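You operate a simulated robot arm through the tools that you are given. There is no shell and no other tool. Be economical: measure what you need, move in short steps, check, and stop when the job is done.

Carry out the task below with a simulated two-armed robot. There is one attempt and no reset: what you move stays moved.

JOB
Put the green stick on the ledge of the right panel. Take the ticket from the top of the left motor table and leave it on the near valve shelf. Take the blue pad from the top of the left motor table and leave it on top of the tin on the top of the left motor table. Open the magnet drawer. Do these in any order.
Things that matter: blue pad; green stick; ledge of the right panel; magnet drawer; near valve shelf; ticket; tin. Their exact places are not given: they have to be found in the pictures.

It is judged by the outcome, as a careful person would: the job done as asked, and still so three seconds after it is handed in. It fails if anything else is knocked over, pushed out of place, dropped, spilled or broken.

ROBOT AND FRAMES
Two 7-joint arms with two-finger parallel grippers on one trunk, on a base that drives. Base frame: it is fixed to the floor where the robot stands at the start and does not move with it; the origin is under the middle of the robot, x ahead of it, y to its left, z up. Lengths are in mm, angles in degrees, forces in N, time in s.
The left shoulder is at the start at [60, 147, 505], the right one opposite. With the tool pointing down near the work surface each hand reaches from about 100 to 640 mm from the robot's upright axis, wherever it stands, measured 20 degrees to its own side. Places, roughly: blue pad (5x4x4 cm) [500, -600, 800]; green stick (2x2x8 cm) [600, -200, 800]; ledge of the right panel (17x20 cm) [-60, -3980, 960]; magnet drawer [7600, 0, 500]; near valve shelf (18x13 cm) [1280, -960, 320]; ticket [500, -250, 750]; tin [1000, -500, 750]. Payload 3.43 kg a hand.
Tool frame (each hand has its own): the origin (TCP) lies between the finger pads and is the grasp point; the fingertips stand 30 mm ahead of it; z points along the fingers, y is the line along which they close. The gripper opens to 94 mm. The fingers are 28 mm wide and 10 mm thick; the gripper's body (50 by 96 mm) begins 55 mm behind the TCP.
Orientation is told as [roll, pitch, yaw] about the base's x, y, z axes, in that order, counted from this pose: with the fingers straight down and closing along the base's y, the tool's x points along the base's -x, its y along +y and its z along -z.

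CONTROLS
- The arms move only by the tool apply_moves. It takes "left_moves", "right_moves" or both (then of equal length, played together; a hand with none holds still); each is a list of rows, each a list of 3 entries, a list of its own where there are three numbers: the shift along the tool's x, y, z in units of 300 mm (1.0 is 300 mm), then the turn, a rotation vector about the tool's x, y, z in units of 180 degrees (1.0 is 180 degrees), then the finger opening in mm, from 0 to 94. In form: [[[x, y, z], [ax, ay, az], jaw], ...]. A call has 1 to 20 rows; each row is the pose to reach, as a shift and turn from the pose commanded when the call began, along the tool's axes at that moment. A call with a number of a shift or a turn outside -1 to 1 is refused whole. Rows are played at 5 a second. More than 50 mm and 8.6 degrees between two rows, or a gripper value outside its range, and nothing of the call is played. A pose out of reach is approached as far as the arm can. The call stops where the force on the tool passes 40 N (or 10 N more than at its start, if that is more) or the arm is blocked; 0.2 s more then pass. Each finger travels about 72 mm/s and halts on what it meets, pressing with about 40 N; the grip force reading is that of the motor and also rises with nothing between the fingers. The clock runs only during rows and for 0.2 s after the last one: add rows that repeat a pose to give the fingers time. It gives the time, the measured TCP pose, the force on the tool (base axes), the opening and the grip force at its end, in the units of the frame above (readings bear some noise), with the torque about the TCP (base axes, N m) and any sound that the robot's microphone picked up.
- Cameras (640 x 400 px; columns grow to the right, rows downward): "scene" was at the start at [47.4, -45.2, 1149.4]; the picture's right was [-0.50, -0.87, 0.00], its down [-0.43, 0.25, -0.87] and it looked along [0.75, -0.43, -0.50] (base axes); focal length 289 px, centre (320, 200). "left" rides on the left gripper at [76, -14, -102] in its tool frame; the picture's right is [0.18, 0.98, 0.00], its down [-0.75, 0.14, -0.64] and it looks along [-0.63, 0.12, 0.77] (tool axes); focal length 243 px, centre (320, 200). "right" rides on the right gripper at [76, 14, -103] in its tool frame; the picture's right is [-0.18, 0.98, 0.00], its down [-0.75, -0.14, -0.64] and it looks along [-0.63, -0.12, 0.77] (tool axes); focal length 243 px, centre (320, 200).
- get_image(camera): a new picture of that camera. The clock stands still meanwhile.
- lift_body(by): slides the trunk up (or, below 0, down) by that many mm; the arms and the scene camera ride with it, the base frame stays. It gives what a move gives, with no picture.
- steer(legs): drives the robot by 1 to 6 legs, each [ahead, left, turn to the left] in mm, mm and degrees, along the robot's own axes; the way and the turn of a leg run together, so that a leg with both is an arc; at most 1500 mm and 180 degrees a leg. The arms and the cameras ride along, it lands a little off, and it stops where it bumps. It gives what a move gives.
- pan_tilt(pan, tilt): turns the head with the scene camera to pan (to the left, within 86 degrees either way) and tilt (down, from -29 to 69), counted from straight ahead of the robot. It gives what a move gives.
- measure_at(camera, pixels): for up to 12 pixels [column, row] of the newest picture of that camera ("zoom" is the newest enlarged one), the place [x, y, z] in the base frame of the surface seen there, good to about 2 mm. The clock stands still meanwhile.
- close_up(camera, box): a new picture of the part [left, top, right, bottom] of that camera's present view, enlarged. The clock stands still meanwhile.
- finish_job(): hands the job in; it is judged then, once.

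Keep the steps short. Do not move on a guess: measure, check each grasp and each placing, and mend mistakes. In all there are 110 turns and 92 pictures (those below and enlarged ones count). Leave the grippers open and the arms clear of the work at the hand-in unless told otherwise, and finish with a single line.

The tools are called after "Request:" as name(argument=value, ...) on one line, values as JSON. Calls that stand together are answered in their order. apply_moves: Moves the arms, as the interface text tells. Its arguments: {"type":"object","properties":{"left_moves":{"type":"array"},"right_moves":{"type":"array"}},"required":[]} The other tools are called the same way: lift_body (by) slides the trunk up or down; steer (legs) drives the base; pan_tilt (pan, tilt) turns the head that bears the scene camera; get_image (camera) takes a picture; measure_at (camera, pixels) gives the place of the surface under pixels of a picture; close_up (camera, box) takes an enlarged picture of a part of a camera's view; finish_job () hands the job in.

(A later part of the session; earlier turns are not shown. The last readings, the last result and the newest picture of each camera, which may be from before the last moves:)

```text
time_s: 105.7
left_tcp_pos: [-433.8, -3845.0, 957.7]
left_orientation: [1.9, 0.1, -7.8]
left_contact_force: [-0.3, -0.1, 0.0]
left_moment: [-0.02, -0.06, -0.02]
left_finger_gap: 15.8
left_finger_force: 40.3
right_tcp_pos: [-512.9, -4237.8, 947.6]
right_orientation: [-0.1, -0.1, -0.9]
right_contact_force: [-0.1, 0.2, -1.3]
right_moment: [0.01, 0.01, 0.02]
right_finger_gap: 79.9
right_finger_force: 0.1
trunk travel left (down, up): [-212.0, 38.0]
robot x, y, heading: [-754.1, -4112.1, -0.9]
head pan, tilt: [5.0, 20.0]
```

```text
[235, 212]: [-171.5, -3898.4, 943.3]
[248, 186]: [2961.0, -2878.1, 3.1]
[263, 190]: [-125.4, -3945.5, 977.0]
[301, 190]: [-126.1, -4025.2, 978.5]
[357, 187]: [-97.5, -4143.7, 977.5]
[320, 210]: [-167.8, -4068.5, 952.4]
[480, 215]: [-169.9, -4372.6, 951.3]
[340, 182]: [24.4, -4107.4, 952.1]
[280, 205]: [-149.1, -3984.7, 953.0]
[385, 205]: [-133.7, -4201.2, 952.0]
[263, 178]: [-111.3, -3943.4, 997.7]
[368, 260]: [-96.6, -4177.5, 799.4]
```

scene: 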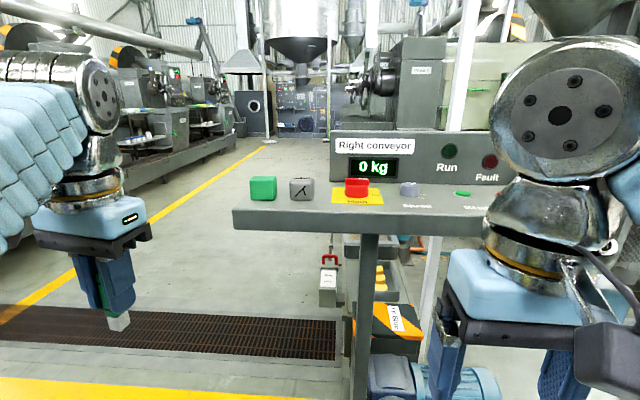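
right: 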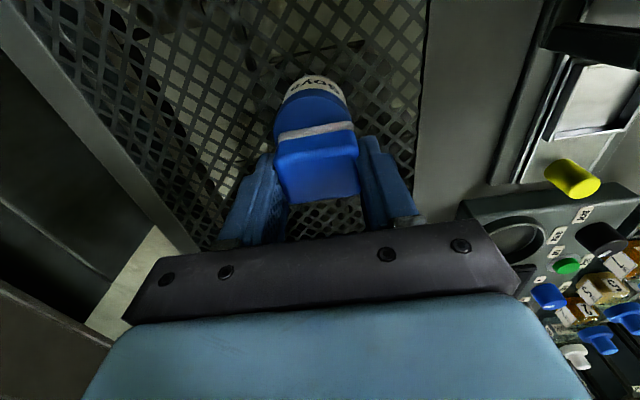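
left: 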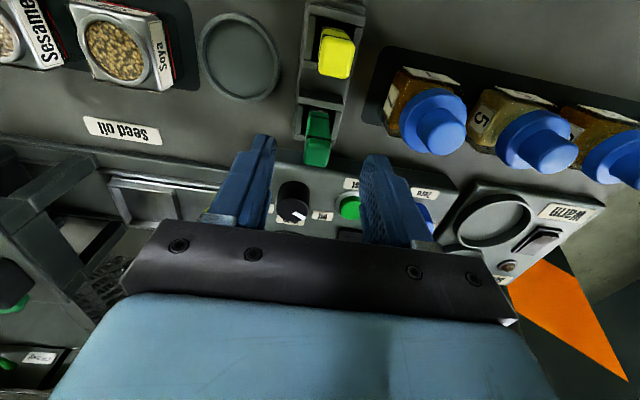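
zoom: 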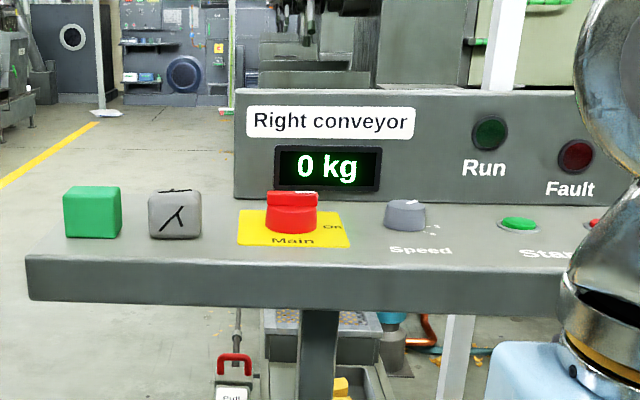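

Ledge: front x -171, left end y -3898, top 952; two cubes stand near its front at y -3945 and -4025. I'll put the stick upright behind them, about (-40,-3985), coming in from the open left end. First raise the trunk, straighten the hand, and shift the robot left 60 mm.

Request:
lift_body(by=38)

Request:
apply_moves(left_moves=[[[0, 0, -0.03], [0.005, 0, -0.02], 8], [[0, 0, -0.07], [0.0106, 0, -0.043], 8]])

Request:
steer(legs=[[0, 60, 1], [300, 0, 0]])

Request:
get_image(camera="scene")

```text
time_s: 106.5
left_tcp_pos: [-433.7, -3845.3, 995.4]
left_orientation: [1.9, 0.1, -7.8]
left_contact_force: [0.3, 0.2, -0.8]
left_moment: [0.0, 0.0, -0.02]
left_finger_gap: 16.0
left_finger_force: 40.3
right_tcp_pos: [-511.7, -4238.7, 986.1]
right_orientation: [0.0, -0.2, -0.9]
right_contact_force: [-0.3, -0.3, 0.7]
right_moment: [0.01, 0.03, -0.01]
right_finger_gap: 80.0
right_finger_force: 0.0
trunk travel left (down, up): [-250.0, 0.0]
robot x, y, heading: [-753.1, -4109.5, -0.8]
head pan, tilt: [5.0, 20.0]
```

```text
time_s: 107.1
left_tcp_pos: [-418.0, -3848.8, 1002.9]
left_orientation: [0.4, 0.1, -2.0]
left_contact_force: [0.1, 0.3, -0.8]
left_moment: [-0.02, -0.04, 0.02]
left_finger_gap: 16.0
left_finger_force: 39.9
left hand out of reach, approached as far as the arm can: row 2
right_tcp_pos: [-513.3, -4237.8, 987.1]
right_orientation: [0.0, 0.0, -0.9]
right_contact_force: [-0.5, 0.2, -0.5]
right_moment: [0.04, 0.0, 0.0]
right_finger_gap: 79.9
right_finger_force: 0.1
trunk travel left (down, up): [-250.0, 0.0]
robot x, y, heading: [-753.0, -4110.0, -1.2]
head pan, tilt: [5.0, 20.0]
```

```text
time_s: 109.7
left_tcp_pos: [-122.4, -3781.4, 1003.7]
left_orientation: [0.5, 0.1, -1.2]
left_contact_force: [-0.6, 0.4, -0.8]
left_moment: [-0.03, -0.02, 0.02]
left_finger_gap: 15.7
left_finger_force: 40.2
right_tcp_pos: [-209.4, -4171.7, 985.3]
right_orientation: [-0.1, -0.1, 0.2]
right_contact_force: [-0.8, -0.3, -0.9]
right_moment: [-0.04, -0.01, 0.01]
right_finger_gap: 79.9
right_finger_force: 0.2
trunk travel left (down, up): [-250.0, 0.0]
robot x, y, heading: [-455.6, -4052.7, 0.0]
head pan, tilt: [5.0, 20.0]
```

```text
37 pictures are left
```

scene: 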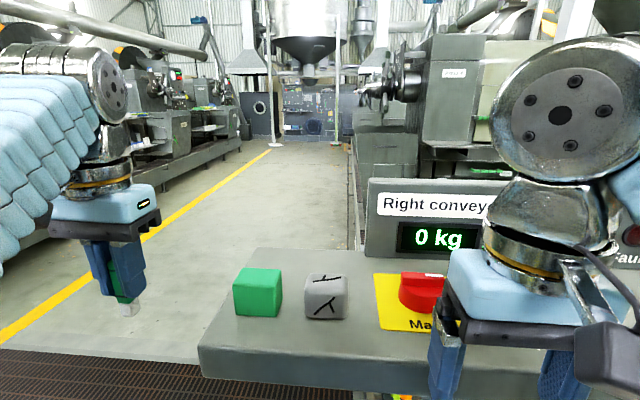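

The right hand would reach the ledge's controls, so I retract it first: back 105 mm and outward 130 mm.

Request:
apply_moves(right_moves=[[[0, -0.15, 0], [0, 0, 0], 60], [[0.05, -0.3, 0], [0, 0, 0], 40], [[0.15, -0.4, 0], [0, 0, 0], 30], [[0.25, -0.45, 0], [0, 0, 0], 30], [[0.35, -0.5, 0], [0, 0, 0], 30]])

Request:
measure_at(camera="scene", pixels=[[262, 273], [255, 268], [328, 277], [345, 280], [385, 215], [255, 250], [205, 345], [255, 255], [420, 280], [350, 265]])

```text
time_s: 110.9
left_tcp_pos: [-123.3, -3780.2, 1002.8]
left_orientation: [0.3, 0.0, -1.0]
left_contact_force: [0.0, -0.4, -0.7]
left_moment: [-0.05, 0.02, 0.0]
left_finger_gap: 15.8
left_finger_force: 39.7
right_tcp_pos: [-293.1, -4325.3, 970.9]
right_orientation: [-0.4, -0.2, 0.4]
right_contact_force: [-0.5, -0.2, 0.5]
right_moment: [-0.01, 0.0, -0.02]
right_finger_gap: 30.0
right_finger_force: 0.0
right hand out of reach, approached as far as the arm can: row 3, 4, 5
trunk travel left (down, up): [-250.0, 0.0]
robot x, y, heading: [-455.6, -4050.6, 0.1]
head pan, tilt: [5.0, 20.0]
```

```text
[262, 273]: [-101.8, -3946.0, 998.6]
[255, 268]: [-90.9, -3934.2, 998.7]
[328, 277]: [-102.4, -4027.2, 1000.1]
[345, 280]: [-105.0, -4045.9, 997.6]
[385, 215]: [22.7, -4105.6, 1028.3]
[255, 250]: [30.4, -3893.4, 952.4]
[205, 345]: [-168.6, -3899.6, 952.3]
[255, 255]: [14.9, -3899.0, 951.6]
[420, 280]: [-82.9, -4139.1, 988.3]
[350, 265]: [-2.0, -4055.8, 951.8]
```

Right hand is now clear. Drive ahead 85 mm, then bring the left hand to (-55,-3860) and raise to z ~1020, still left of the ledge end.

Request:
steer(legs=[[85, 0, 0]])

Request:
apply_moves(left_moves=[[[0.03, -0.1, 0], [0, 0, 0], 8], [[0.057, -0.25, -0.03], [0, 0, -0.007], 8], [[0.057, -0.25, -0.06], [0.002, 0, -0.007], 8]])

Request:
get_image(camera="scene")

```text
time_s: 112.0
left_tcp_pos: [-37.5, -3781.4, 1002.5]
left_orientation: [0.5, 0.1, -1.1]
left_contact_force: [0.0, -0.8, -0.6]
left_moment: [0.02, 0.0, -0.01]
left_finger_gap: 15.8
left_finger_force: 39.9
right_tcp_pos: [-209.1, -4325.2, 970.9]
right_orientation: [-0.2, -0.3, 0.3]
right_contact_force: [0.4, 0.3, 0.1]
right_moment: [-0.01, -0.03, 0.02]
right_finger_gap: 30.1
right_finger_force: 0.1
trunk travel left (down, up): [-250.0, 0.0]
robot x, y, heading: [-370.1, -4056.5, 0.3]
head pan, tilt: [5.0, 20.0]
```

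```text
time_s: 112.8
left_tcp_pos: [-33.8, -3849.7, 999.0]
left_orientation: [0.1, 0.2, 0.3]
left_contact_force: [-0.1, 0.5, 0.0]
left_moment: [0.01, 0.03, 0.02]
left_finger_gap: 15.8
left_finger_force: 39.6
left hand out of reach, approached as far as the arm can: row 2, 3
right_tcp_pos: [-206.4, -4324.0, 969.7]
right_orientation: [-0.2, -0.2, 0.3]
right_contact_force: [-0.1, 0.0, -0.1]
right_moment: [-0.03, -0.01, 0.02]
right_finger_gap: 30.1
right_finger_force: 0.0
trunk travel left (down, up): [-250.0, 0.0]
robot x, y, heading: [-366.2, -4052.7, 0.5]
head pan, tilt: [5.0, 20.0]
```

```text
36 pictures are left
```

scene: 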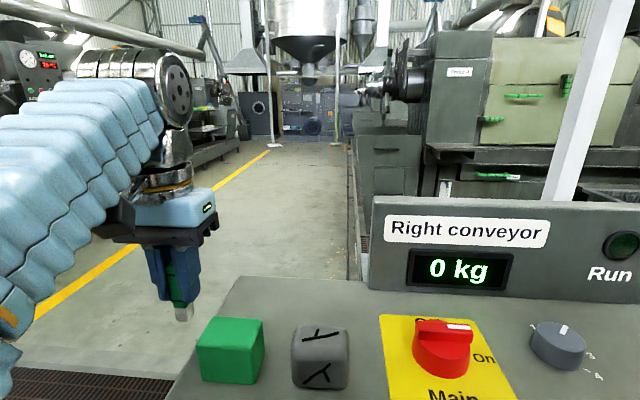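

Held vertically, the stick can't be raised high enough to stand on the ledge. Instead I'll lay it down with a horizontal hand, coming from the open left end (facing -y), behind the cubes. First check that the floor and space north of the ledge are clear.

Request:
measure_at(camera="scene", pixels=[[352, 160], [270, 130], [350, 250], [300, 250], [365, 170], [200, 150], [335, 140], [180, 320], [100, 345], [240, 200]])

Request:
steer(legs=[[-400, 0, 0], [0, 550, 0]])

Request:
pan_tilt(pan=-15, tilt=30)

Request:
get_image(camera="scene")

```text
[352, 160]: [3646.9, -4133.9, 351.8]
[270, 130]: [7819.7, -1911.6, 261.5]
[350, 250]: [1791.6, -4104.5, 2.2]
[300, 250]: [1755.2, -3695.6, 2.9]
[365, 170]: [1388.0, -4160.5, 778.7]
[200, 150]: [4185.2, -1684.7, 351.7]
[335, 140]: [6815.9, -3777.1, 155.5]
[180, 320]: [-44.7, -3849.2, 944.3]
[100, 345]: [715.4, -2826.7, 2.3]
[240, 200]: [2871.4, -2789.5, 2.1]
```

```text
time_s: 118.0
left_tcp_pos: [-434.9, -3301.4, 1000.1]
left_orientation: [0.2, 0.1, -0.2]
left_contact_force: [0.8, -1.1, 0.1]
left_moment: [-0.04, 0.01, 0.03]
left_finger_gap: 15.7
left_finger_force: 40.4
right_tcp_pos: [-610.8, -3774.8, 969.3]
right_orientation: [-0.2, -0.2, 0.0]
right_contact_force: [-0.1, 0.1, 0.0]
right_moment: [0.02, -0.02, 0.01]
right_finger_gap: 29.9
right_finger_force: 0.1
trunk travel left (down, up): [-250.0, 0.0]
robot x, y, heading: [-770.0, -3503.3, -0.2]
head pan, tilt: [5.0, 20.0]
```

```text
time_s: 118.9
left_tcp_pos: [-435.4, -3301.2, 999.5]
left_orientation: [0.1, 0.0, -0.1]
left_contact_force: [-0.1, -0.5, 0.6]
left_moment: [0.0, 0.0, 0.0]
left_finger_gap: 15.7
left_finger_force: 40.2
right_tcp_pos: [-610.4, -3775.4, 971.3]
right_orientation: [-0.2, -0.1, 0.0]
right_contact_force: [-0.3, 0.2, -0.3]
right_moment: [0.0, 0.01, -0.03]
right_finger_gap: 29.8
right_finger_force: 0.1
trunk travel left (down, up): [-250.0, 0.0]
robot x, y, heading: [-772.0, -3503.0, -0.0]
head pan, tilt: [-15.0, 30.0]
```

```text
35 pictures are left
```

scene: 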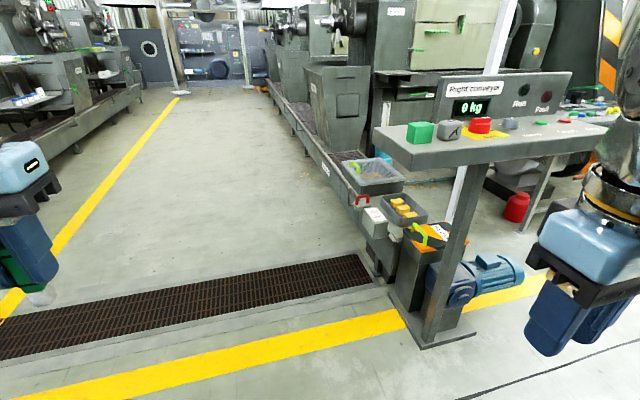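

The space is clear. Here, in free air, I pitch the left hand to 5° short of horizontal (fingers forward) in ten 8.5° rows while reaching forward 145 mm.

Request:
apply_moves(left_moves=[[[-0.048, 0, 0], [0, -0.0472, 0], 8], [[-0.096, 0, 0], [0, -0.0944, 0], 8], [[-0.144, 0, 0], [0, -0.1416, 0], 8], [[-0.192, 0, 0], [0, -0.1888, 0], 8], [[-0.24, 0, 0], [0, -0.236, 0], 8], [[-0.288, 0, 0], [0, -0.2832, 0], 8], [[-0.336, 0, 0], [0, -0.3304, 0], 8], [[-0.384, 0, 0], [0, -0.3776, 0], 8], [[-0.432, 0, 0], [0, -0.4248, 0], 8], [[-0.48, 0, 0], [0, -0.472, 0], 8]])

Request:
pan_tilt(pan=25, tilt=20)

Request:
get_image(camera="scene")

```text
time_s: 121.1
left_tcp_pos: [-289.8, -3302.1, 999.0]
left_orientation: [6.8, -84.5, -6.8]
left_contact_force: [0.9, -0.4, 0.5]
left_moment: [-0.05, 0.08, 0.0]
left_finger_gap: 16.0
left_finger_force: 39.9
right_tcp_pos: [-609.6, -3775.6, 970.6]
right_orientation: [-0.2, -0.1, 0.0]
right_contact_force: [-0.3, 0.0, 0.4]
right_moment: [0.03, -0.01, 0.0]
right_finger_gap: 30.2
right_finger_force: 0.1
trunk travel left (down, up): [-250.0, 0.0]
robot x, y, heading: [-773.8, -3498.0, -0.1]
head pan, tilt: [-15.0, 30.0]
```

```text
time_s: 122.2
left_tcp_pos: [-289.9, -3301.7, 998.8]
left_orientation: [7.7, -84.4, -7.8]
left_contact_force: [0.2, -0.7, 1.4]
left_moment: [-0.01, 0.02, 0.01]
left_finger_gap: 16.1
left_finger_force: 39.9
right_tcp_pos: [-609.4, -3776.6, 970.4]
right_orientation: [-0.1, -0.2, -0.1]
right_contact_force: [-0.4, -1.0, -0.1]
right_moment: [0.01, 0.01, 0.05]
right_finger_gap: 29.9
right_finger_force: 0.0
trunk travel left (down, up): [-250.0, 0.0]
robot x, y, heading: [-770.1, -3503.2, -0.1]
head pan, tilt: [25.0, 20.0]
```

```text
34 pictures are left
```

scene: 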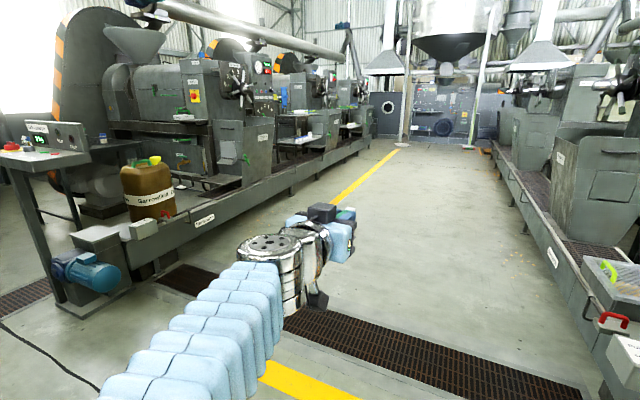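

Works. Now turn right 90°, back off 160 mm, then strafe 540 mm so the stick is north of the ledge in line with x ≈ -30.

Request:
steer(legs=[[0, 0, -90], [-160, 0, 0], [0, 540, 0]])

Request:
pan_tilt(pan=15, tilt=25)

Request:
get_image(camera="scene")

```text
time_s: 130.1
left_tcp_pos: [-27.5, -3808.1, 998.8]
left_orientation: [1.7, -84.9, -90.9]
left_contact_force: [-0.8, -0.1, -0.1]
left_moment: [-0.02, 0.02, -0.01]
left_finger_gap: 16.1
left_finger_force: 40.7
right_tcp_pos: [-503.7, -3497.2, 969.9]
right_orientation: [-0.2, -0.1, -89.1]
right_contact_force: [-0.7, -1.3, 1.1]
right_moment: [0.01, 0.03, -0.03]
right_finger_gap: 30.1
right_finger_force: 0.1
trunk travel left (down, up): [-250.0, 0.0]
robot x, y, heading: [-231.7, -3330.6, -89.1]
head pan, tilt: [25.0, 20.0]
```

```text
time_s: 130.8
left_tcp_pos: [-27.0, -3808.5, 998.7]
left_orientation: [1.6, -84.9, -90.9]
left_contact_force: [-0.2, 0.2, -0.5]
left_moment: [-0.01, -0.03, 0.01]
left_finger_gap: 15.9
left_finger_force: 39.7
right_tcp_pos: [-505.4, -3496.7, 971.3]
right_orientation: [-0.1, -0.2, -89.0]
right_contact_force: [0.0, 0.6, 0.1]
right_moment: [0.01, 0.0, -0.03]
right_finger_gap: 30.0
right_finger_force: 0.1
trunk travel left (down, up): [-250.0, 0.0]
robot x, y, heading: [-237.0, -3329.2, -89.3]
head pan, tilt: [15.0, 25.0]
```

```text
33 pictures are left
```

scene: 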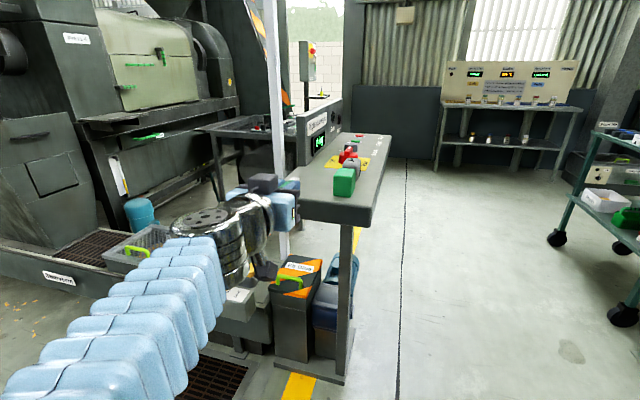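

Drive ahead 125 mm so the stick is above the ledge behind the cubes, and look closely.

Request:
steer(legs=[[125, 0, 0]])

Request:
pan_tilt(pan=17, tilt=30)

Request:
close_up(camera="scene", box=[220, 80, 420, 230])

Request:
get_image(camera="left")

```text
time_s: 132.1
left_tcp_pos: [-25.3, -3932.8, 999.2]
left_orientation: [1.6, -84.8, -90.8]
left_contact_force: [-0.3, 0.4, -0.3]
left_moment: [0.01, -0.02, 0.01]
left_finger_gap: 15.9
left_finger_force: 39.7
right_tcp_pos: [-502.7, -3621.4, 970.6]
right_orientation: [-0.2, -0.2, -89.0]
right_contact_force: [-0.1, 1.0, 0.2]
right_moment: [0.02, -0.01, 0.03]
right_finger_gap: 29.9
right_finger_force: 0.0
trunk travel left (down, up): [-250.0, 0.0]
robot x, y, heading: [-233.2, -3455.4, -89.2]
head pan, tilt: [15.0, 25.0]
```

```text
time_s: 132.7
left_tcp_pos: [-25.9, -3933.2, 998.7]
left_orientation: [1.6, -84.7, -90.8]
left_contact_force: [0.3, 0.2, 0.4]
left_moment: [0.01, -0.01, -0.02]
left_finger_gap: 16.0
left_finger_force: 39.4
right_tcp_pos: [-503.7, -3621.7, 970.8]
right_orientation: [-0.2, -0.2, -89.0]
right_contact_force: [-0.5, -0.3, -0.5]
right_moment: [0.0, -0.02, 0.03]
right_finger_gap: 30.2
right_finger_force: 0.1
trunk travel left (down, up): [-250.0, 0.0]
robot x, y, heading: [-227.4, -3458.3, -88.9]
head pan, tilt: [17.0, 30.0]
```

```text
2.67 times, centred on (320, 155) of scene
```

zoom: 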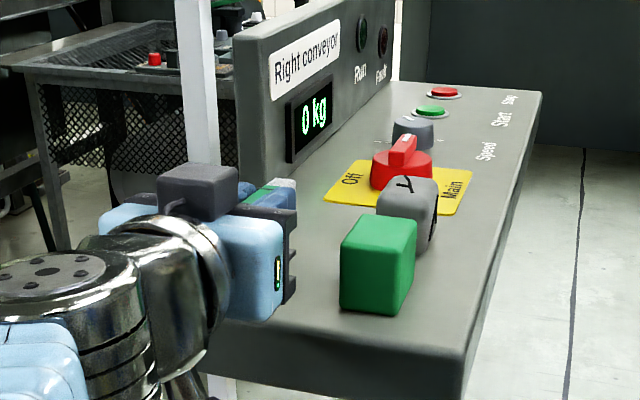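

```text
31 pictures are left
```

left: 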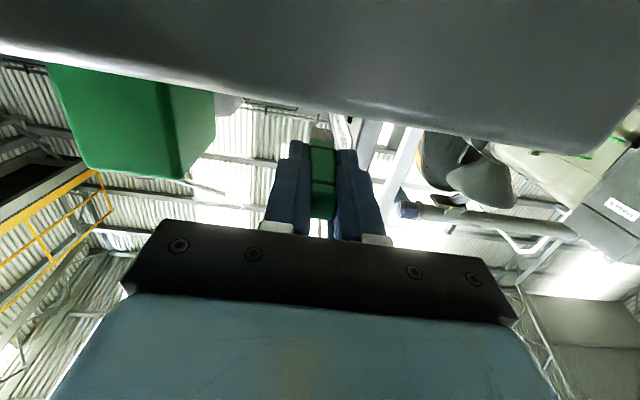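

Stick is over the ledge behind the cubes. Lower 26 mm to z≈973.

Request:
apply_moves(left_moves=[[[0.04, 0, 0.0035], [0, 0, 0], 8], [[0.086, 0, 0.0075], [0, 0, 0], 8]])

Request:
close_up(camera="scene", box=[220, 100, 360, 205])

Request:
close_up(camera="left", box=[220, 80, 420, 250])

```text
time_s: 133.3
left_tcp_pos: [-45.3, -3931.5, 974.8]
left_orientation: [-39.1, -83.7, -55.7]
left_contact_force: [0.4, 0.2, -0.2]
left_moment: [0.02, -0.03, 0.05]
left_finger_gap: 15.8
left_finger_force: 40.0
right_tcp_pos: [-502.8, -3622.8, 970.6]
right_orientation: [-0.2, -0.2, -89.0]
right_contact_force: [-0.1, -0.3, -0.9]
right_moment: [0.05, 0.02, 0.02]
right_finger_gap: 30.0
right_finger_force: 0.1
trunk travel left (down, up): [-250.0, 0.0]
robot x, y, heading: [-233.4, -3457.5, -89.2]
head pan, tilt: [17.0, 30.0]
```

```text
3.81 times, centred on (290, 152) of scene
```

zoom: 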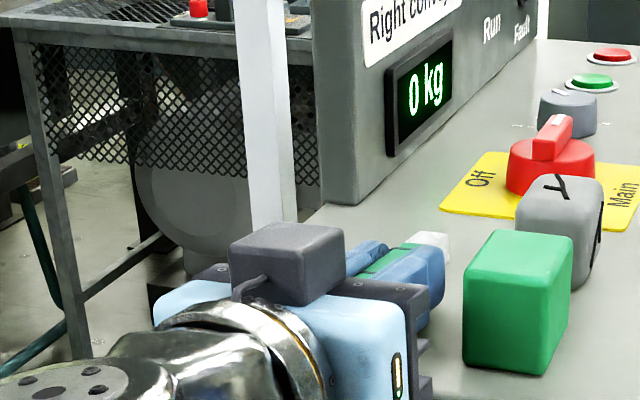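

```text
2.35 times, centred on (320, 165) of left
```

zoom: 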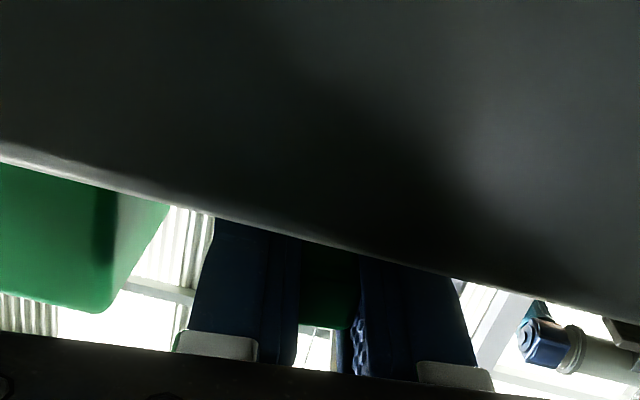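

The hand yawed ~5° and shifted 20 mm during this; hold still one moment to see whether it settles.

Request:
apply_moves(left_moves=[[[0, 0, 0], [0, 0, 0], 8], [[0, 0, 0], [0, 0, 0], 8]])

```text
time_s: 133.9
left_tcp_pos: [-45.8, -3932.6, 973.9]
left_orientation: [-38.5, -83.6, -56.3]
left_contact_force: [0.1, 0.5, -0.2]
left_moment: [0.03, 0.0, 0.03]
left_finger_gap: 15.6
left_finger_force: 39.5
right_tcp_pos: [-502.9, -3622.2, 971.1]
right_orientation: [-0.3, -0.3, -88.9]
right_contact_force: [-0.9, 1.3, -0.7]
right_moment: [0.0, -0.01, -0.04]
right_finger_gap: 30.2
right_finger_force: 0.1
trunk travel left (down, up): [-250.0, 0.0]
robot x, y, heading: [-231.6, -3458.8, -89.0]
head pan, tilt: [17.0, 30.0]
```

It's steady. I'll strafe the robot +25 mm in x to regain distance from the cube and lower with the trunk instead.

Request:
steer(legs=[[0, 22, 0]])

Request:
lift_body(by=-5)

Request:
close_up(camera="scene", box=[230, 110, 350, 200])

```text
time_s: 134.7
left_tcp_pos: [-23.2, -3931.6, 973.5]
left_orientation: [-38.4, -83.5, -56.6]
left_contact_force: [0.1, 0.4, -0.3]
left_moment: [0.02, 0.02, 0.03]
left_finger_gap: 15.9
left_finger_force: 40.6
right_tcp_pos: [-481.9, -3621.6, 970.2]
right_orientation: [-0.2, -0.2, -89.0]
right_contact_force: [-0.8, 0.1, 0.1]
right_moment: [0.01, -0.02, -0.01]
right_finger_gap: 30.0
right_finger_force: 0.0
trunk travel left (down, up): [-250.0, 0.0]
robot x, y, heading: [-212.6, -3454.5, -89.0]
head pan, tilt: [17.0, 30.0]
```

```text
time_s: 135.2
left_tcp_pos: [-22.0, -3931.4, 969.5]
left_orientation: [-39.2, -83.4, -55.7]
left_contact_force: [0.8, -0.9, -0.7]
left_moment: [0.01, -0.01, 0.01]
left_finger_gap: 15.8
left_finger_force: 39.7
right_tcp_pos: [-481.8, -3620.5, 965.4]
right_orientation: [-0.2, -0.2, -89.0]
right_contact_force: [-0.6, 0.0, 0.0]
right_moment: [-0.02, 0.01, -0.03]
right_finger_gap: 29.8
right_finger_force: 0.1
trunk travel left (down, up): [-245.0, 5.0]
robot x, y, heading: [-210.6, -3458.1, -89.0]
head pan, tilt: [17.0, 30.0]
```

```text
4.44 times, centred on (290, 155) of scene
```

zoom: 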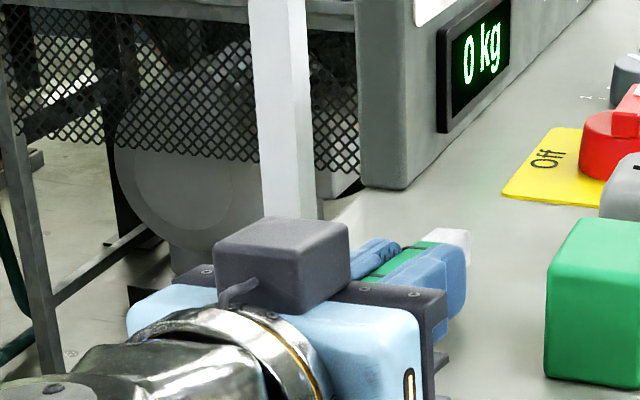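

No contact yet; lower 2 mm more.

Request:
lift_body(by=-2)

Request:
lift_body(by=-2)

```text
time_s: 135.8
left_tcp_pos: [-22.4, -3933.0, 967.3]
left_orientation: [-39.4, -83.6, -55.5]
left_contact_force: [-0.4, -1.9, 3.3]
left_moment: [-0.13, -0.02, -0.02]
left_finger_gap: 15.8
left_finger_force: 39.2
right_tcp_pos: [-481.4, -3621.3, 964.3]
right_orientation: [-0.2, -0.2, -89.0]
right_contact_force: [0.0, 0.3, 0.3]
right_moment: [-0.02, -0.02, 0.01]
right_finger_gap: 29.7
right_finger_force: 0.0
trunk travel left (down, up): [-243.0, 7.0]
robot x, y, heading: [-210.1, -3455.4, -88.9]
head pan, tilt: [17.0, 30.0]
```

```text
time_s: 136.3
left_tcp_pos: [-22.9, -3931.5, 967.1]
left_orientation: [-40.2, -83.7, -54.7]
left_contact_force: [2.5, -9.5, 22.7]
left_moment: [-0.81, -0.2, -0.13]
left_finger_gap: 15.8
left_finger_force: 39.6
right_tcp_pos: [-481.6, -3621.2, 961.9]
right_orientation: [-0.2, -0.3, -89.0]
right_contact_force: [0.8, -0.3, 0.2]
right_moment: [-0.01, -0.01, -0.03]
right_finger_gap: 30.0
right_finger_force: 0.0
trunk travel left (down, up): [-241.0, 9.0]
robot x, y, heading: [-207.5, -3456.6, -89.2]
head pan, tilt: [17.0, 30.0]
```

Contact at z 967 (22 N). Ease up 1.5 mm and open the fingers a little.

Request:
lift_body(by=1.5)

Request:
apply_moves(left_moves=[[[0, 0, 0], [0, 0, 0], 20], [[0, 0, 0], [0, 0, 0], 26], [[0, 0, 0], [0, 0, 0], 34], [[0, 0, 0], [0, 0, 0], 38], [[0, 0, 0], [0, 0, 0], 38]])

Request:
close_up(camera="scene", box=[230, 110, 350, 200])

```text
time_s: 136.8
left_tcp_pos: [-21.7, -3931.2, 966.4]
left_orientation: [-39.4, -83.6, -55.5]
left_contact_force: [2.7, -9.3, 22.3]
left_moment: [-0.8, -0.2, 0.01]
left_finger_gap: 15.7
left_finger_force: 40.1
right_tcp_pos: [-480.6, -3621.2, 962.3]
right_orientation: [-0.3, -0.2, -89.0]
right_contact_force: [0.6, 0.2, 0.3]
right_moment: [0.02, 0.02, 0.0]
right_finger_gap: 30.0
right_finger_force: 0.0
trunk travel left (down, up): [-242.0, 8.0]
robot x, y, heading: [-211.8, -3457.0, -89.1]
head pan, tilt: [17.0, 30.0]
```

```text
time_s: 138.0
left_tcp_pos: [-25.8, -3930.9, 968.4]
left_orientation: [-38.5, -83.8, -56.5]
left_contact_force: [-18.4, 0.3, 21.2]
left_moment: [-0.64, 0.05, -0.52]
left_finger_gap: 26.9
left_finger_force: 0.1
right_tcp_pos: [-483.0, -3621.2, 963.2]
right_orientation: [-0.1, -0.3, -89.0]
right_contact_force: [0.8, -0.1, -0.4]
right_moment: [0.02, 0.0, 0.01]
right_finger_gap: 30.0
right_finger_force: 0.0
trunk travel left (down, up): [-242.0, 8.0]
robot x, y, heading: [-211.8, -3455.4, -89.1]
head pan, tilt: [17.0, 30.0]
```

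```text
4.44 times, centred on (290, 155) of scene
```

zoom: 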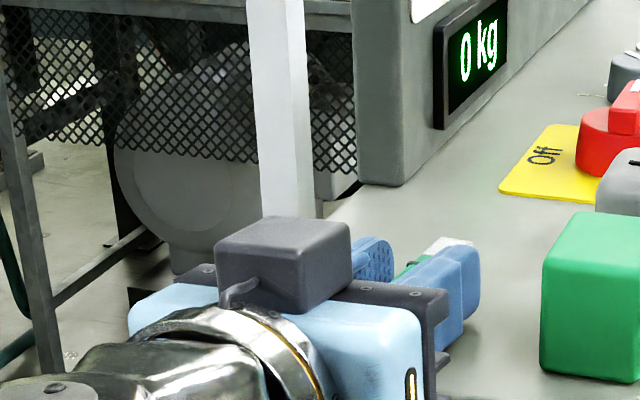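

Opening is hindered by finger friction on the ledge (18 N sideways). The stick is free (gap 27); raise 4 mm to relieve.

Request:
lift_body(by=4)

Request:
close_up(camera="scene", box=[230, 110, 350, 200])

Request:
get_image(camera="left")

```text
time_s: 138.5
left_tcp_pos: [-22.0, -3932.3, 968.3]
left_orientation: [-38.3, -83.4, -56.4]
left_contact_force: [0.3, -0.6, 1.5]
left_moment: [0.01, -0.01, -0.01]
left_finger_gap: 38.0
left_finger_force: 0.0
right_tcp_pos: [-481.7, -3621.9, 967.4]
right_orientation: [-0.2, -0.2, -89.0]
right_contact_force: [-0.8, -0.8, 0.3]
right_moment: [0.0, 0.0, -0.01]
right_finger_gap: 29.7
right_finger_force: 0.1
trunk travel left (down, up): [-246.0, 4.0]
robot x, y, heading: [-209.3, -3457.8, -89.5]
head pan, tilt: [17.0, 30.0]
```

```text
4.44 times, centred on (290, 155) of scene
```

zoom: 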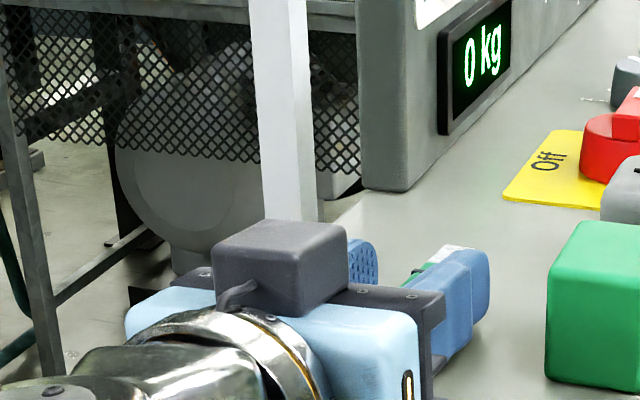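

```text
25 pictures are left
```

left: 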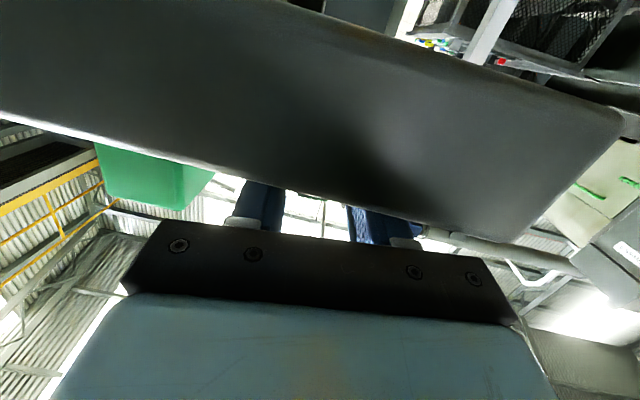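

Stick lies free next to the -x finger. Open a bit more to 50, then back the robot off 160 mm.

Request:
apply_moves(left_moves=[[[0, 0, 0], [0, 0, 0], 46], [[0, 0, 0], [0, 0, 0], 50]])

Request:
steer(legs=[[-60, 0, 0], [-120, 0, 0]])

Request:
close_up(camera="scene", box=[230, 90, 390, 200])

```text
time_s: 139.1
left_tcp_pos: [-22.3, -3931.7, 969.5]
left_orientation: [-38.9, -83.5, -55.8]
left_contact_force: [-0.2, -0.5, 0.2]
left_moment: [-0.01, 0.01, 0.01]
left_finger_gap: 49.7
left_finger_force: 0.1
right_tcp_pos: [-481.0, -3621.4, 966.7]
right_orientation: [-0.1, -0.2, -89.0]
right_contact_force: [-0.4, 0.4, -0.3]
right_moment: [0.02, -0.02, 0.0]
right_finger_gap: 30.0
right_finger_force: 0.1
trunk travel left (down, up): [-246.0, 4.0]
robot x, y, heading: [-207.1, -3455.3, -88.9]
head pan, tilt: [17.0, 30.0]
```

```text
time_s: 140.9
left_tcp_pos: [-25.6, -3752.3, 970.2]
left_orientation: [-39.0, -83.4, -55.8]
left_contact_force: [0.4, -0.1, 0.1]
left_moment: [0.0, 0.02, 0.0]
left_finger_gap: 49.9
left_finger_force: 0.0
right_tcp_pos: [-483.8, -3440.3, 968.2]
right_orientation: [-0.3, -0.2, -89.1]
right_contact_force: [0.6, 0.2, 0.0]
right_moment: [-0.01, -0.01, 0.0]
right_finger_gap: 30.0
right_finger_force: 0.0
trunk travel left (down, up): [-246.0, 4.0]
robot x, y, heading: [-211.6, -3274.8, -89.2]
head pan, tilt: [17.0, 30.0]
```

```text
3.64 times, centred on (310, 145) of scene
```

zoom: 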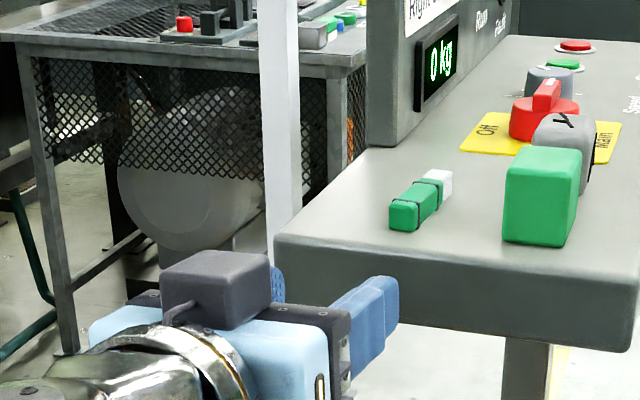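

The green stick lies on the ledge. Now the magnet drawer, far ahead at x≈7600. Turn to face +x and look down the aisle.

Request:
steer(legs=[[-150, 0, 0], [0, 0, 89]])

Request:
pan_tilt(pan=5, tilt=8)

Request:
get_image(camera="scene")

```text
time_s: 146.1
left_tcp_pos: [262.3, -2942.4, 971.8]
left_orientation: [-39.2, -83.4, 33.9]
left_contact_force: [-0.6, -0.6, -0.3]
left_moment: [0.01, -0.03, -0.01]
left_finger_gap: 50.2
left_finger_force: 0.0
right_tcp_pos: [-52.1, -3397.8, 967.3]
right_orientation: [-0.2, -0.2, 0.5]
right_contact_force: [0.1, 0.1, 0.3]
right_moment: [-0.02, 0.01, -0.02]
right_finger_gap: 30.1
right_finger_force: 0.1
trunk travel left (down, up): [-246.0, 4.0]
robot x, y, heading: [-216.5, -3127.0, 0.5]
head pan, tilt: [17.0, 30.0]
```

```text
time_s: 147.0
left_tcp_pos: [262.0, -2942.6, 969.9]
left_orientation: [-39.3, -83.4, 34.1]
left_contact_force: [-0.1, 0.2, 0.3]
left_moment: [0.01, -0.02, 0.02]
left_finger_gap: 49.8
left_finger_force: 0.1
right_tcp_pos: [-51.1, -3399.5, 966.3]
right_orientation: [-0.2, -0.1, 0.5]
right_contact_force: [0.4, 0.6, -0.5]
right_moment: [-0.03, -0.01, 0.03]
right_finger_gap: 29.9
right_finger_force: 0.1
trunk travel left (down, up): [-246.0, 4.0]
robot x, y, heading: [-213.0, -3123.8, 0.6]
head pan, tilt: [5.0, 8.0]
```

```text
23 pictures are left
```

scene: 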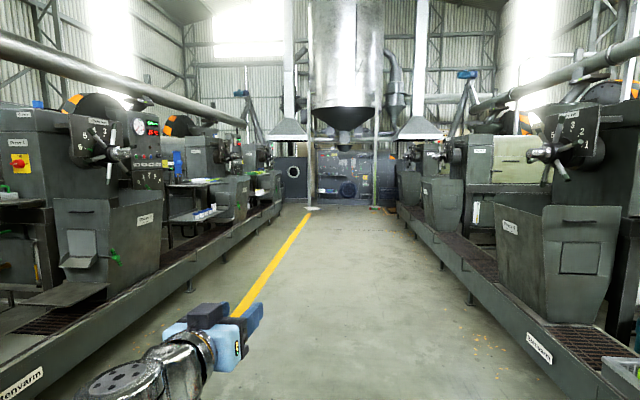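

Measure the aisle edges and the far end.

Request:
measure_at(camera="scene", pixels=[[140, 315], [225, 255], [280, 208], [430, 238], [500, 305], [398, 205], [292, 190], [350, 190], [312, 195], [340, 150], [320, 300], [290, 150]])

Request:
close_up(camera="scene", box=[240, 110, 440, 230])

```text
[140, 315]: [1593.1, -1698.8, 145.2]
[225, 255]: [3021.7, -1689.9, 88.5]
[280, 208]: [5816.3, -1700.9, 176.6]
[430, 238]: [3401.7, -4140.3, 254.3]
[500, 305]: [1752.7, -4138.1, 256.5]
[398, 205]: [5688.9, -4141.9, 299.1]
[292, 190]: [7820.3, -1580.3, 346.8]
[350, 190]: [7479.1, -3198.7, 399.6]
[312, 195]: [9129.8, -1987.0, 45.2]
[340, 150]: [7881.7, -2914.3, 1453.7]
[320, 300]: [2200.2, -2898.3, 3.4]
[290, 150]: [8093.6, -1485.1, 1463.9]
```

```text
3.20 times, centred on (340, 170) of scene
```

zoom: 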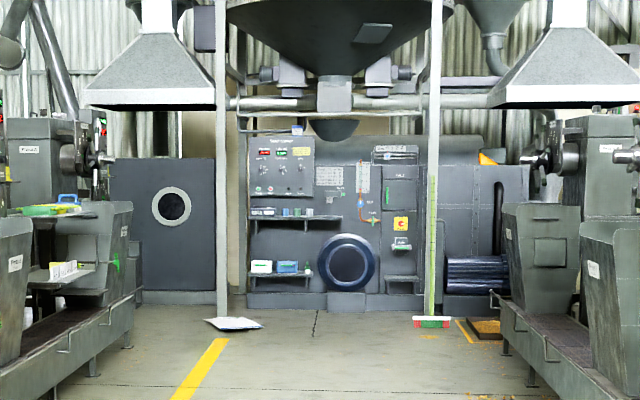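

The aisle is clear between y -1700 and -4140. Drive about 6000 mm ahead.

Request:
steer(legs=[[1490, 100, 0], [1490, 100, 0], [1490, 0, 0], [1490, 0, 0]])

Request:
pan_tilt(pan=35, tilt=10)

Request:
get_image(camera="scene")

```text
time_s: 175.3
left_tcp_pos: [6214.9, -2712.6, 970.2]
left_orientation: [-39.2, -83.3, 33.2]
left_contact_force: [-0.8, -0.3, 0.2]
left_moment: [0.0, 0.0, 0.02]
left_finger_gap: 50.0
left_finger_force: 0.1
right_tcp_pos: [5896.3, -3165.6, 966.9]
right_orientation: [-0.2, -0.2, -0.1]
right_contact_force: [-0.5, 0.8, -0.5]
right_moment: [-0.01, -0.02, -0.01]
right_finger_gap: 30.2
right_finger_force: 0.2
trunk travel left (down, up): [-246.0, 4.0]
robot x, y, heading: [5738.4, -2890.8, -0.1]
head pan, tilt: [5.0, 8.0]
```

```text
time_s: 176.2
left_tcp_pos: [6214.1, -2713.2, 969.6]
left_orientation: [-39.3, -83.4, 33.4]
left_contact_force: [-0.6, 0.3, -0.6]
left_moment: [0.02, -0.01, 0.01]
left_finger_gap: 50.1
left_finger_force: 0.1
right_tcp_pos: [5896.1, -3165.6, 968.0]
right_orientation: [-0.3, -0.3, 0.0]
right_contact_force: [0.3, 0.6, -0.3]
right_moment: [0.03, -0.01, -0.02]
right_finger_gap: 29.7
right_finger_force: 0.1
trunk travel left (down, up): [-246.0, 4.0]
robot x, y, heading: [5734.6, -2890.2, -0.2]
head pan, tilt: [35.0, 10.0]
```

```text
21 pictures are left
```

scene: 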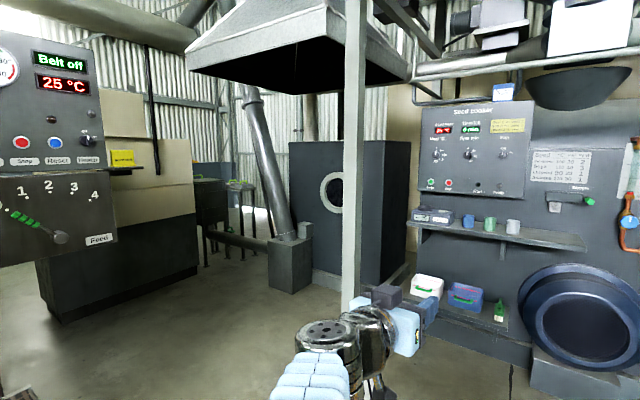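

Measure the pole, the corner cabinet on the left and the tube box.

Request:
measure_at(camera="scene", pixels=[[352, 250], [195, 240], [50, 310], [290, 260], [340, 250], [230, 215], [245, 260], [120, 310], [190, 300], [200, 185], [260, 190], [60, 240]])

Request:
pan_tilt(pan=58, tilt=10)

Request:
get_image(camera="scene")

```text
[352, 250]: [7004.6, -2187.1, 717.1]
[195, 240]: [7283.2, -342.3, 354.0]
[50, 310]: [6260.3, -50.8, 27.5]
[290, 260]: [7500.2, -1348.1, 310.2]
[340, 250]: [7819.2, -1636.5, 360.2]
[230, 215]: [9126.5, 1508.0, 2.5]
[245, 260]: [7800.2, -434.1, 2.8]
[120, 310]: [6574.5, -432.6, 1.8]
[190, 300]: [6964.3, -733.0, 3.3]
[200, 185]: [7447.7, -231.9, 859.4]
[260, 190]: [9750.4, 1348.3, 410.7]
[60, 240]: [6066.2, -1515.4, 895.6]
```

```text
time_s: 177.1
left_tcp_pos: [6215.6, -2712.5, 969.5]
left_orientation: [-39.3, -83.4, 33.4]
left_contact_force: [0.1, -0.6, 0.6]
left_moment: [-0.05, -0.03, 0.01]
left_finger_gap: 49.7
left_finger_force: 0.2
right_tcp_pos: [5895.9, -3166.0, 968.2]
right_orientation: [-0.2, -0.2, -0.1]
right_contact_force: [-0.8, 0.1, -0.4]
right_moment: [-0.01, 0.0, -0.02]
right_finger_gap: 30.0
right_finger_force: 0.0
trunk travel left (down, up): [-246.0, 4.0]
robot x, y, heading: [5737.3, -2893.2, -0.2]
head pan, tilt: [58.0, 10.0]
```

```text
20 pictures are left
```

scene: 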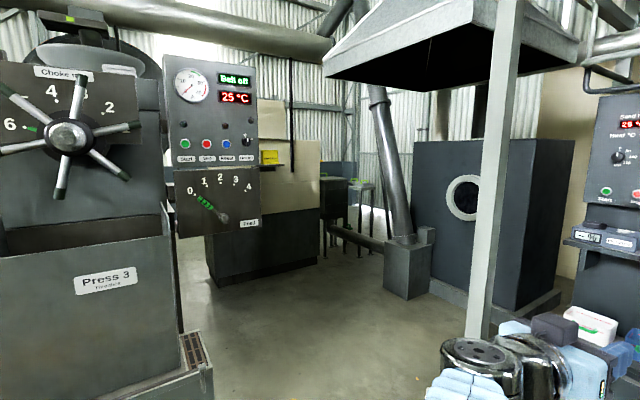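

Measure the Press 3 base corner before passing it.

Request:
measure_at(camera="scene", pixels=[[212, 375], [175, 300], [262, 190], [205, 250], [320, 230], [322, 180], [350, 185], [335, 245], [260, 230], [170, 200]])

Request:
close_up(camera="scene", box=[190, 90, 400, 290])

```text
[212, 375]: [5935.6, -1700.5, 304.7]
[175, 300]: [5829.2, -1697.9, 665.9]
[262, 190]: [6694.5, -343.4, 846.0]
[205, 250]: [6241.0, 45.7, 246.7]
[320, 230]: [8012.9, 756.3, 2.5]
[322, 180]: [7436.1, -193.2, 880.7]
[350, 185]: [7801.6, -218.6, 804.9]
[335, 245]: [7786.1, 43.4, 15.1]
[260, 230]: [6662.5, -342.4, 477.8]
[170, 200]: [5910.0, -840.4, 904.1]
```

```text
2.00 times, centred on (295, 190) of scene
```

zoom: 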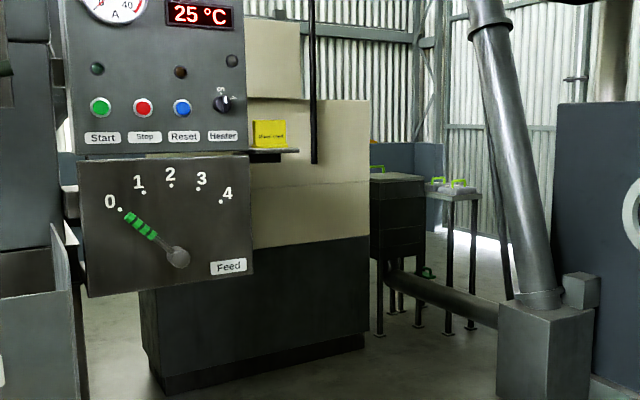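

The legged box beyond the cream machine likely has the magnet drawer. Drive to (6500,-2890), turn left, and advance to y≈-1400.

Request:
measure_at(camera="zoom", pixels=[[425, 272], [400, 215], [375, 215], [420, 182], [380, 168], [440, 290], [520, 345], [380, 320], [410, 250], [470, 325], [448, 328]])

Request:
steer(legs=[[760, 0, 0], [0, 0, 90], [1200, 0, 0]])

Request:
pan_tilt(pan=-38, tilt=15)

Request:
get_image(camera="scene")

```text
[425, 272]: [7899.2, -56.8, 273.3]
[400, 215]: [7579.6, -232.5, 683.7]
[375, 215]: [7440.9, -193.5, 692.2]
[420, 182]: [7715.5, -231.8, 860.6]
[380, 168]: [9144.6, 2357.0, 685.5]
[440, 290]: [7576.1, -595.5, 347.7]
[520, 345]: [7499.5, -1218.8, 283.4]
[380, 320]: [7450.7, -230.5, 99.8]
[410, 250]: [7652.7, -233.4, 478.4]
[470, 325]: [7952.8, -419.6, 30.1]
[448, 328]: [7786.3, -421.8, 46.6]
```

```text
time_s: 186.4
left_tcp_pos: [6323.8, -2298.5, 969.1]
left_orientation: [-39.4, -83.4, 123.2]
left_contact_force: [0.3, -0.2, -0.5]
left_moment: [-0.03, -0.01, 0.0]
left_finger_gap: 50.0
left_finger_force: 0.0
right_tcp_pos: [6774.9, -2619.8, 967.1]
right_orientation: [-0.2, -0.3, 89.6]
right_contact_force: [0.0, 0.3, 0.2]
right_moment: [0.01, -0.01, -0.02]
right_finger_gap: 30.0
right_finger_force: 0.0
trunk travel left (down, up): [-246.0, 4.0]
robot x, y, heading: [6504.2, -2775.7, 89.6]
head pan, tilt: [58.0, 10.0]
stopped in leg 3: the robot was blocked; the commanded pose is now the measured one
```

```text
time_s: 188.1
left_tcp_pos: [6323.8, -2298.6, 971.3]
left_orientation: [-39.3, -83.4, 123.1]
left_contact_force: [-0.4, 0.2, -0.9]
left_moment: [0.02, 0.0, -0.01]
left_finger_gap: 50.2
left_finger_force: 0.1
right_tcp_pos: [6776.9, -2619.7, 968.3]
right_orientation: [-0.2, -0.1, 89.6]
right_contact_force: [-0.5, 0.9, -0.4]
right_moment: [-0.04, -0.01, 0.02]
right_finger_gap: 29.9
right_finger_force: 0.0
trunk travel left (down, up): [-246.0, 4.0]
robot x, y, heading: [6500.9, -2776.9, 89.6]
head pan, tilt: [-38.0, 15.0]
```

```text
18 pictures are left
```

scene: 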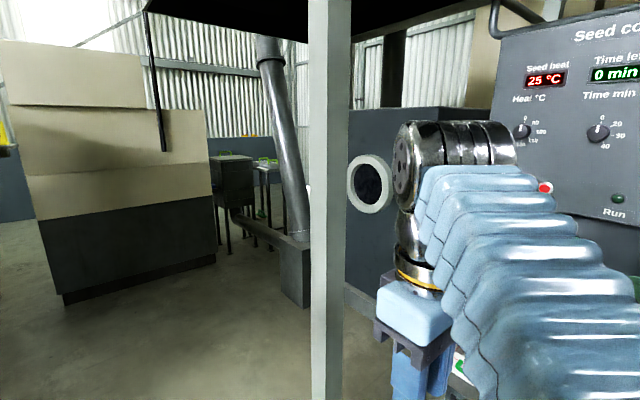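

The base was blocked at y -2776. Look down ahead to see by what.

Request:
pan_tilt(pan=0, tilt=50)

Request:
get_image(camera="scene")

```text
time_s: 189.2
left_tcp_pos: [6323.5, -2299.0, 970.1]
left_orientation: [-39.2, -83.4, 123.1]
left_contact_force: [-0.8, 0.0, -0.5]
left_moment: [0.0, 0.02, -0.04]
left_finger_gap: 50.2
left_finger_force: 0.0
right_tcp_pos: [6777.1, -2620.9, 966.3]
right_orientation: [-0.2, -0.2, 89.7]
right_contact_force: [-1.1, 0.4, -0.6]
right_moment: [-0.02, 0.0, 0.0]
right_finger_gap: 30.1
right_finger_force: 0.1
trunk travel left (down, up): [-246.0, 4.0]
robot x, y, heading: [6498.6, -2779.9, 89.5]
head pan, tilt: [0.0, 50.0]
```

```text
17 pictures are left
```

scene: 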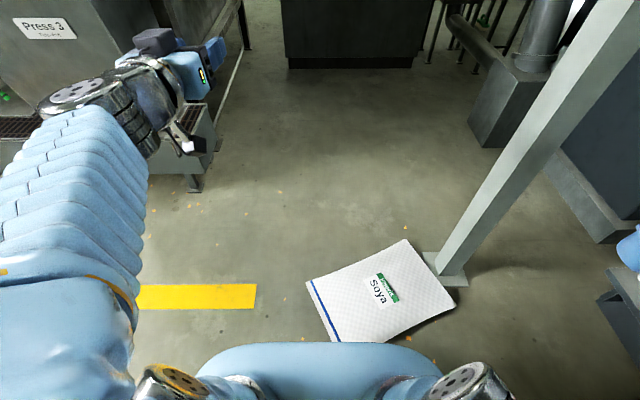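

A flat "Soya" sack lies ahead of the base by the pole. Measure its corners.

Request:
measure_at(camera="scene", pixels=[[310, 285], [335, 340], [404, 242], [452, 300], [450, 278], [385, 290], [320, 345], [190, 180], [375, 338], [498, 130]])

```text
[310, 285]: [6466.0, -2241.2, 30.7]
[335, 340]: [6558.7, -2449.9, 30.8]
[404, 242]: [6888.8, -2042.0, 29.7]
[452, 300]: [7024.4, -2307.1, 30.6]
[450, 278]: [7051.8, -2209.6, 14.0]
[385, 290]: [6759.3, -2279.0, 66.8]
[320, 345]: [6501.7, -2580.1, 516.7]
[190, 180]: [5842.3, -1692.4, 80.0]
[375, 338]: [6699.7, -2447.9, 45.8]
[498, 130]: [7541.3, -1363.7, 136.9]
```

The base bumper just met the sack's near corner. I'll back away, turn to face +x and pass between the sack and Press 3 with a sideways drive.

Request:
steer(legs=[[-160, 0, 0], [0, 0, -89.5], [-400, 0, 0], [0, 950, 0]])

Request:
get_image(camera="scene")

```text
time_s: 201.1
left_tcp_pos: [6591.0, -1803.8, 970.5]
left_orientation: [-39.2, -83.5, 32.9]
left_contact_force: [-0.2, -0.1, 0.5]
left_moment: [0.01, -0.04, -0.01]
left_finger_gap: 50.0
left_finger_force: 0.2
right_tcp_pos: [6267.0, -2254.4, 966.5]
right_orientation: [-0.2, -0.3, -0.6]
right_contact_force: [0.5, -0.6, -0.3]
right_moment: [-0.01, -0.04, -0.01]
right_finger_gap: 29.9
right_finger_force: 0.1
trunk travel left (down, up): [-246.0, 4.0]
robot x, y, heading: [6112.2, -1974.6, -0.4]
head pan, tilt: [0.0, 50.0]
```

```text
16 pictures are left
```

scene: 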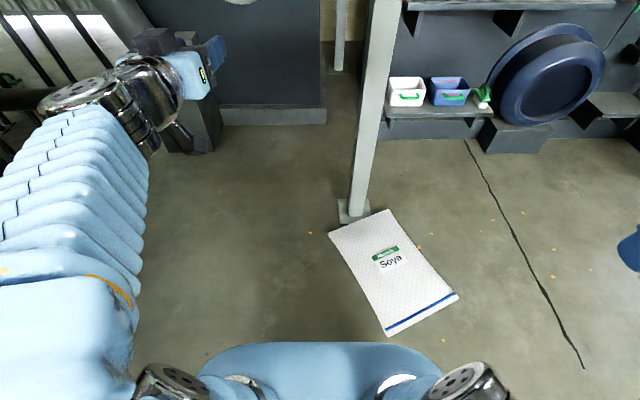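

Continue diagonally past the sack toward (6600,-1050).

Request:
steer(legs=[[130, 30, 0], [100, 100, 0], [160, 350, 0], [100, 440, 0]])

Request:
pan_tilt(pan=40, tilt=25)

Request:
get_image(camera="scene")

```text
time_s: 207.7
left_tcp_pos: [7088.1, -889.0, 969.6]
left_orientation: [-39.4, -83.3, 33.1]
left_contact_force: [0.7, 0.2, -0.3]
left_moment: [-0.02, 0.05, 0.0]
left_finger_gap: 50.0
left_finger_force: 0.0
right_tcp_pos: [6767.2, -1340.0, 968.0]
right_orientation: [-0.2, -0.3, -0.3]
right_contact_force: [0.4, -0.4, -0.7]
right_moment: [0.01, -0.01, -0.03]
right_finger_gap: 30.0
right_finger_force: 0.1
trunk travel left (down, up): [-246.0, 4.0]
robot x, y, heading: [6607.5, -1066.5, -0.8]
head pan, tilt: [0.0, 50.0]
```

```text
time_s: 208.8
left_tcp_pos: [7087.1, -889.5, 969.2]
left_orientation: [-39.2, -83.4, 33.2]
left_contact_force: [0.2, 0.5, 0.1]
left_moment: [-0.02, 0.0, 0.01]
left_finger_gap: 49.8
left_finger_force: 0.0
right_tcp_pos: [6767.3, -1341.9, 967.2]
right_orientation: [-0.2, -0.2, -0.4]
right_contact_force: [-0.1, -0.1, -0.4]
right_moment: [0.01, 0.02, 0.04]
right_finger_gap: 30.1
right_finger_force: 0.1
trunk travel left (down, up): [-246.0, 4.0]
robot x, y, heading: [6612.8, -1065.4, -0.4]
head pan, tilt: [40.0, 25.0]
```

```text
15 pictures are left
```

scene: 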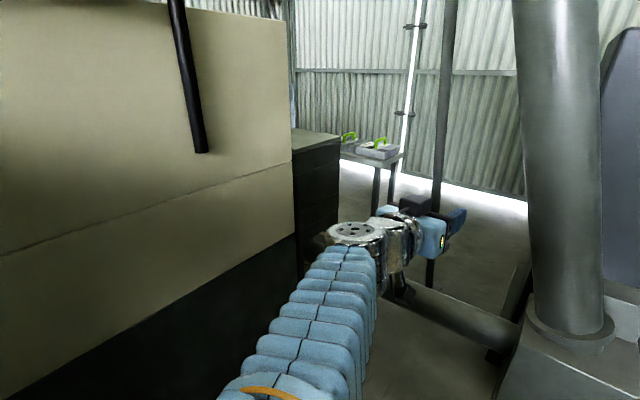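

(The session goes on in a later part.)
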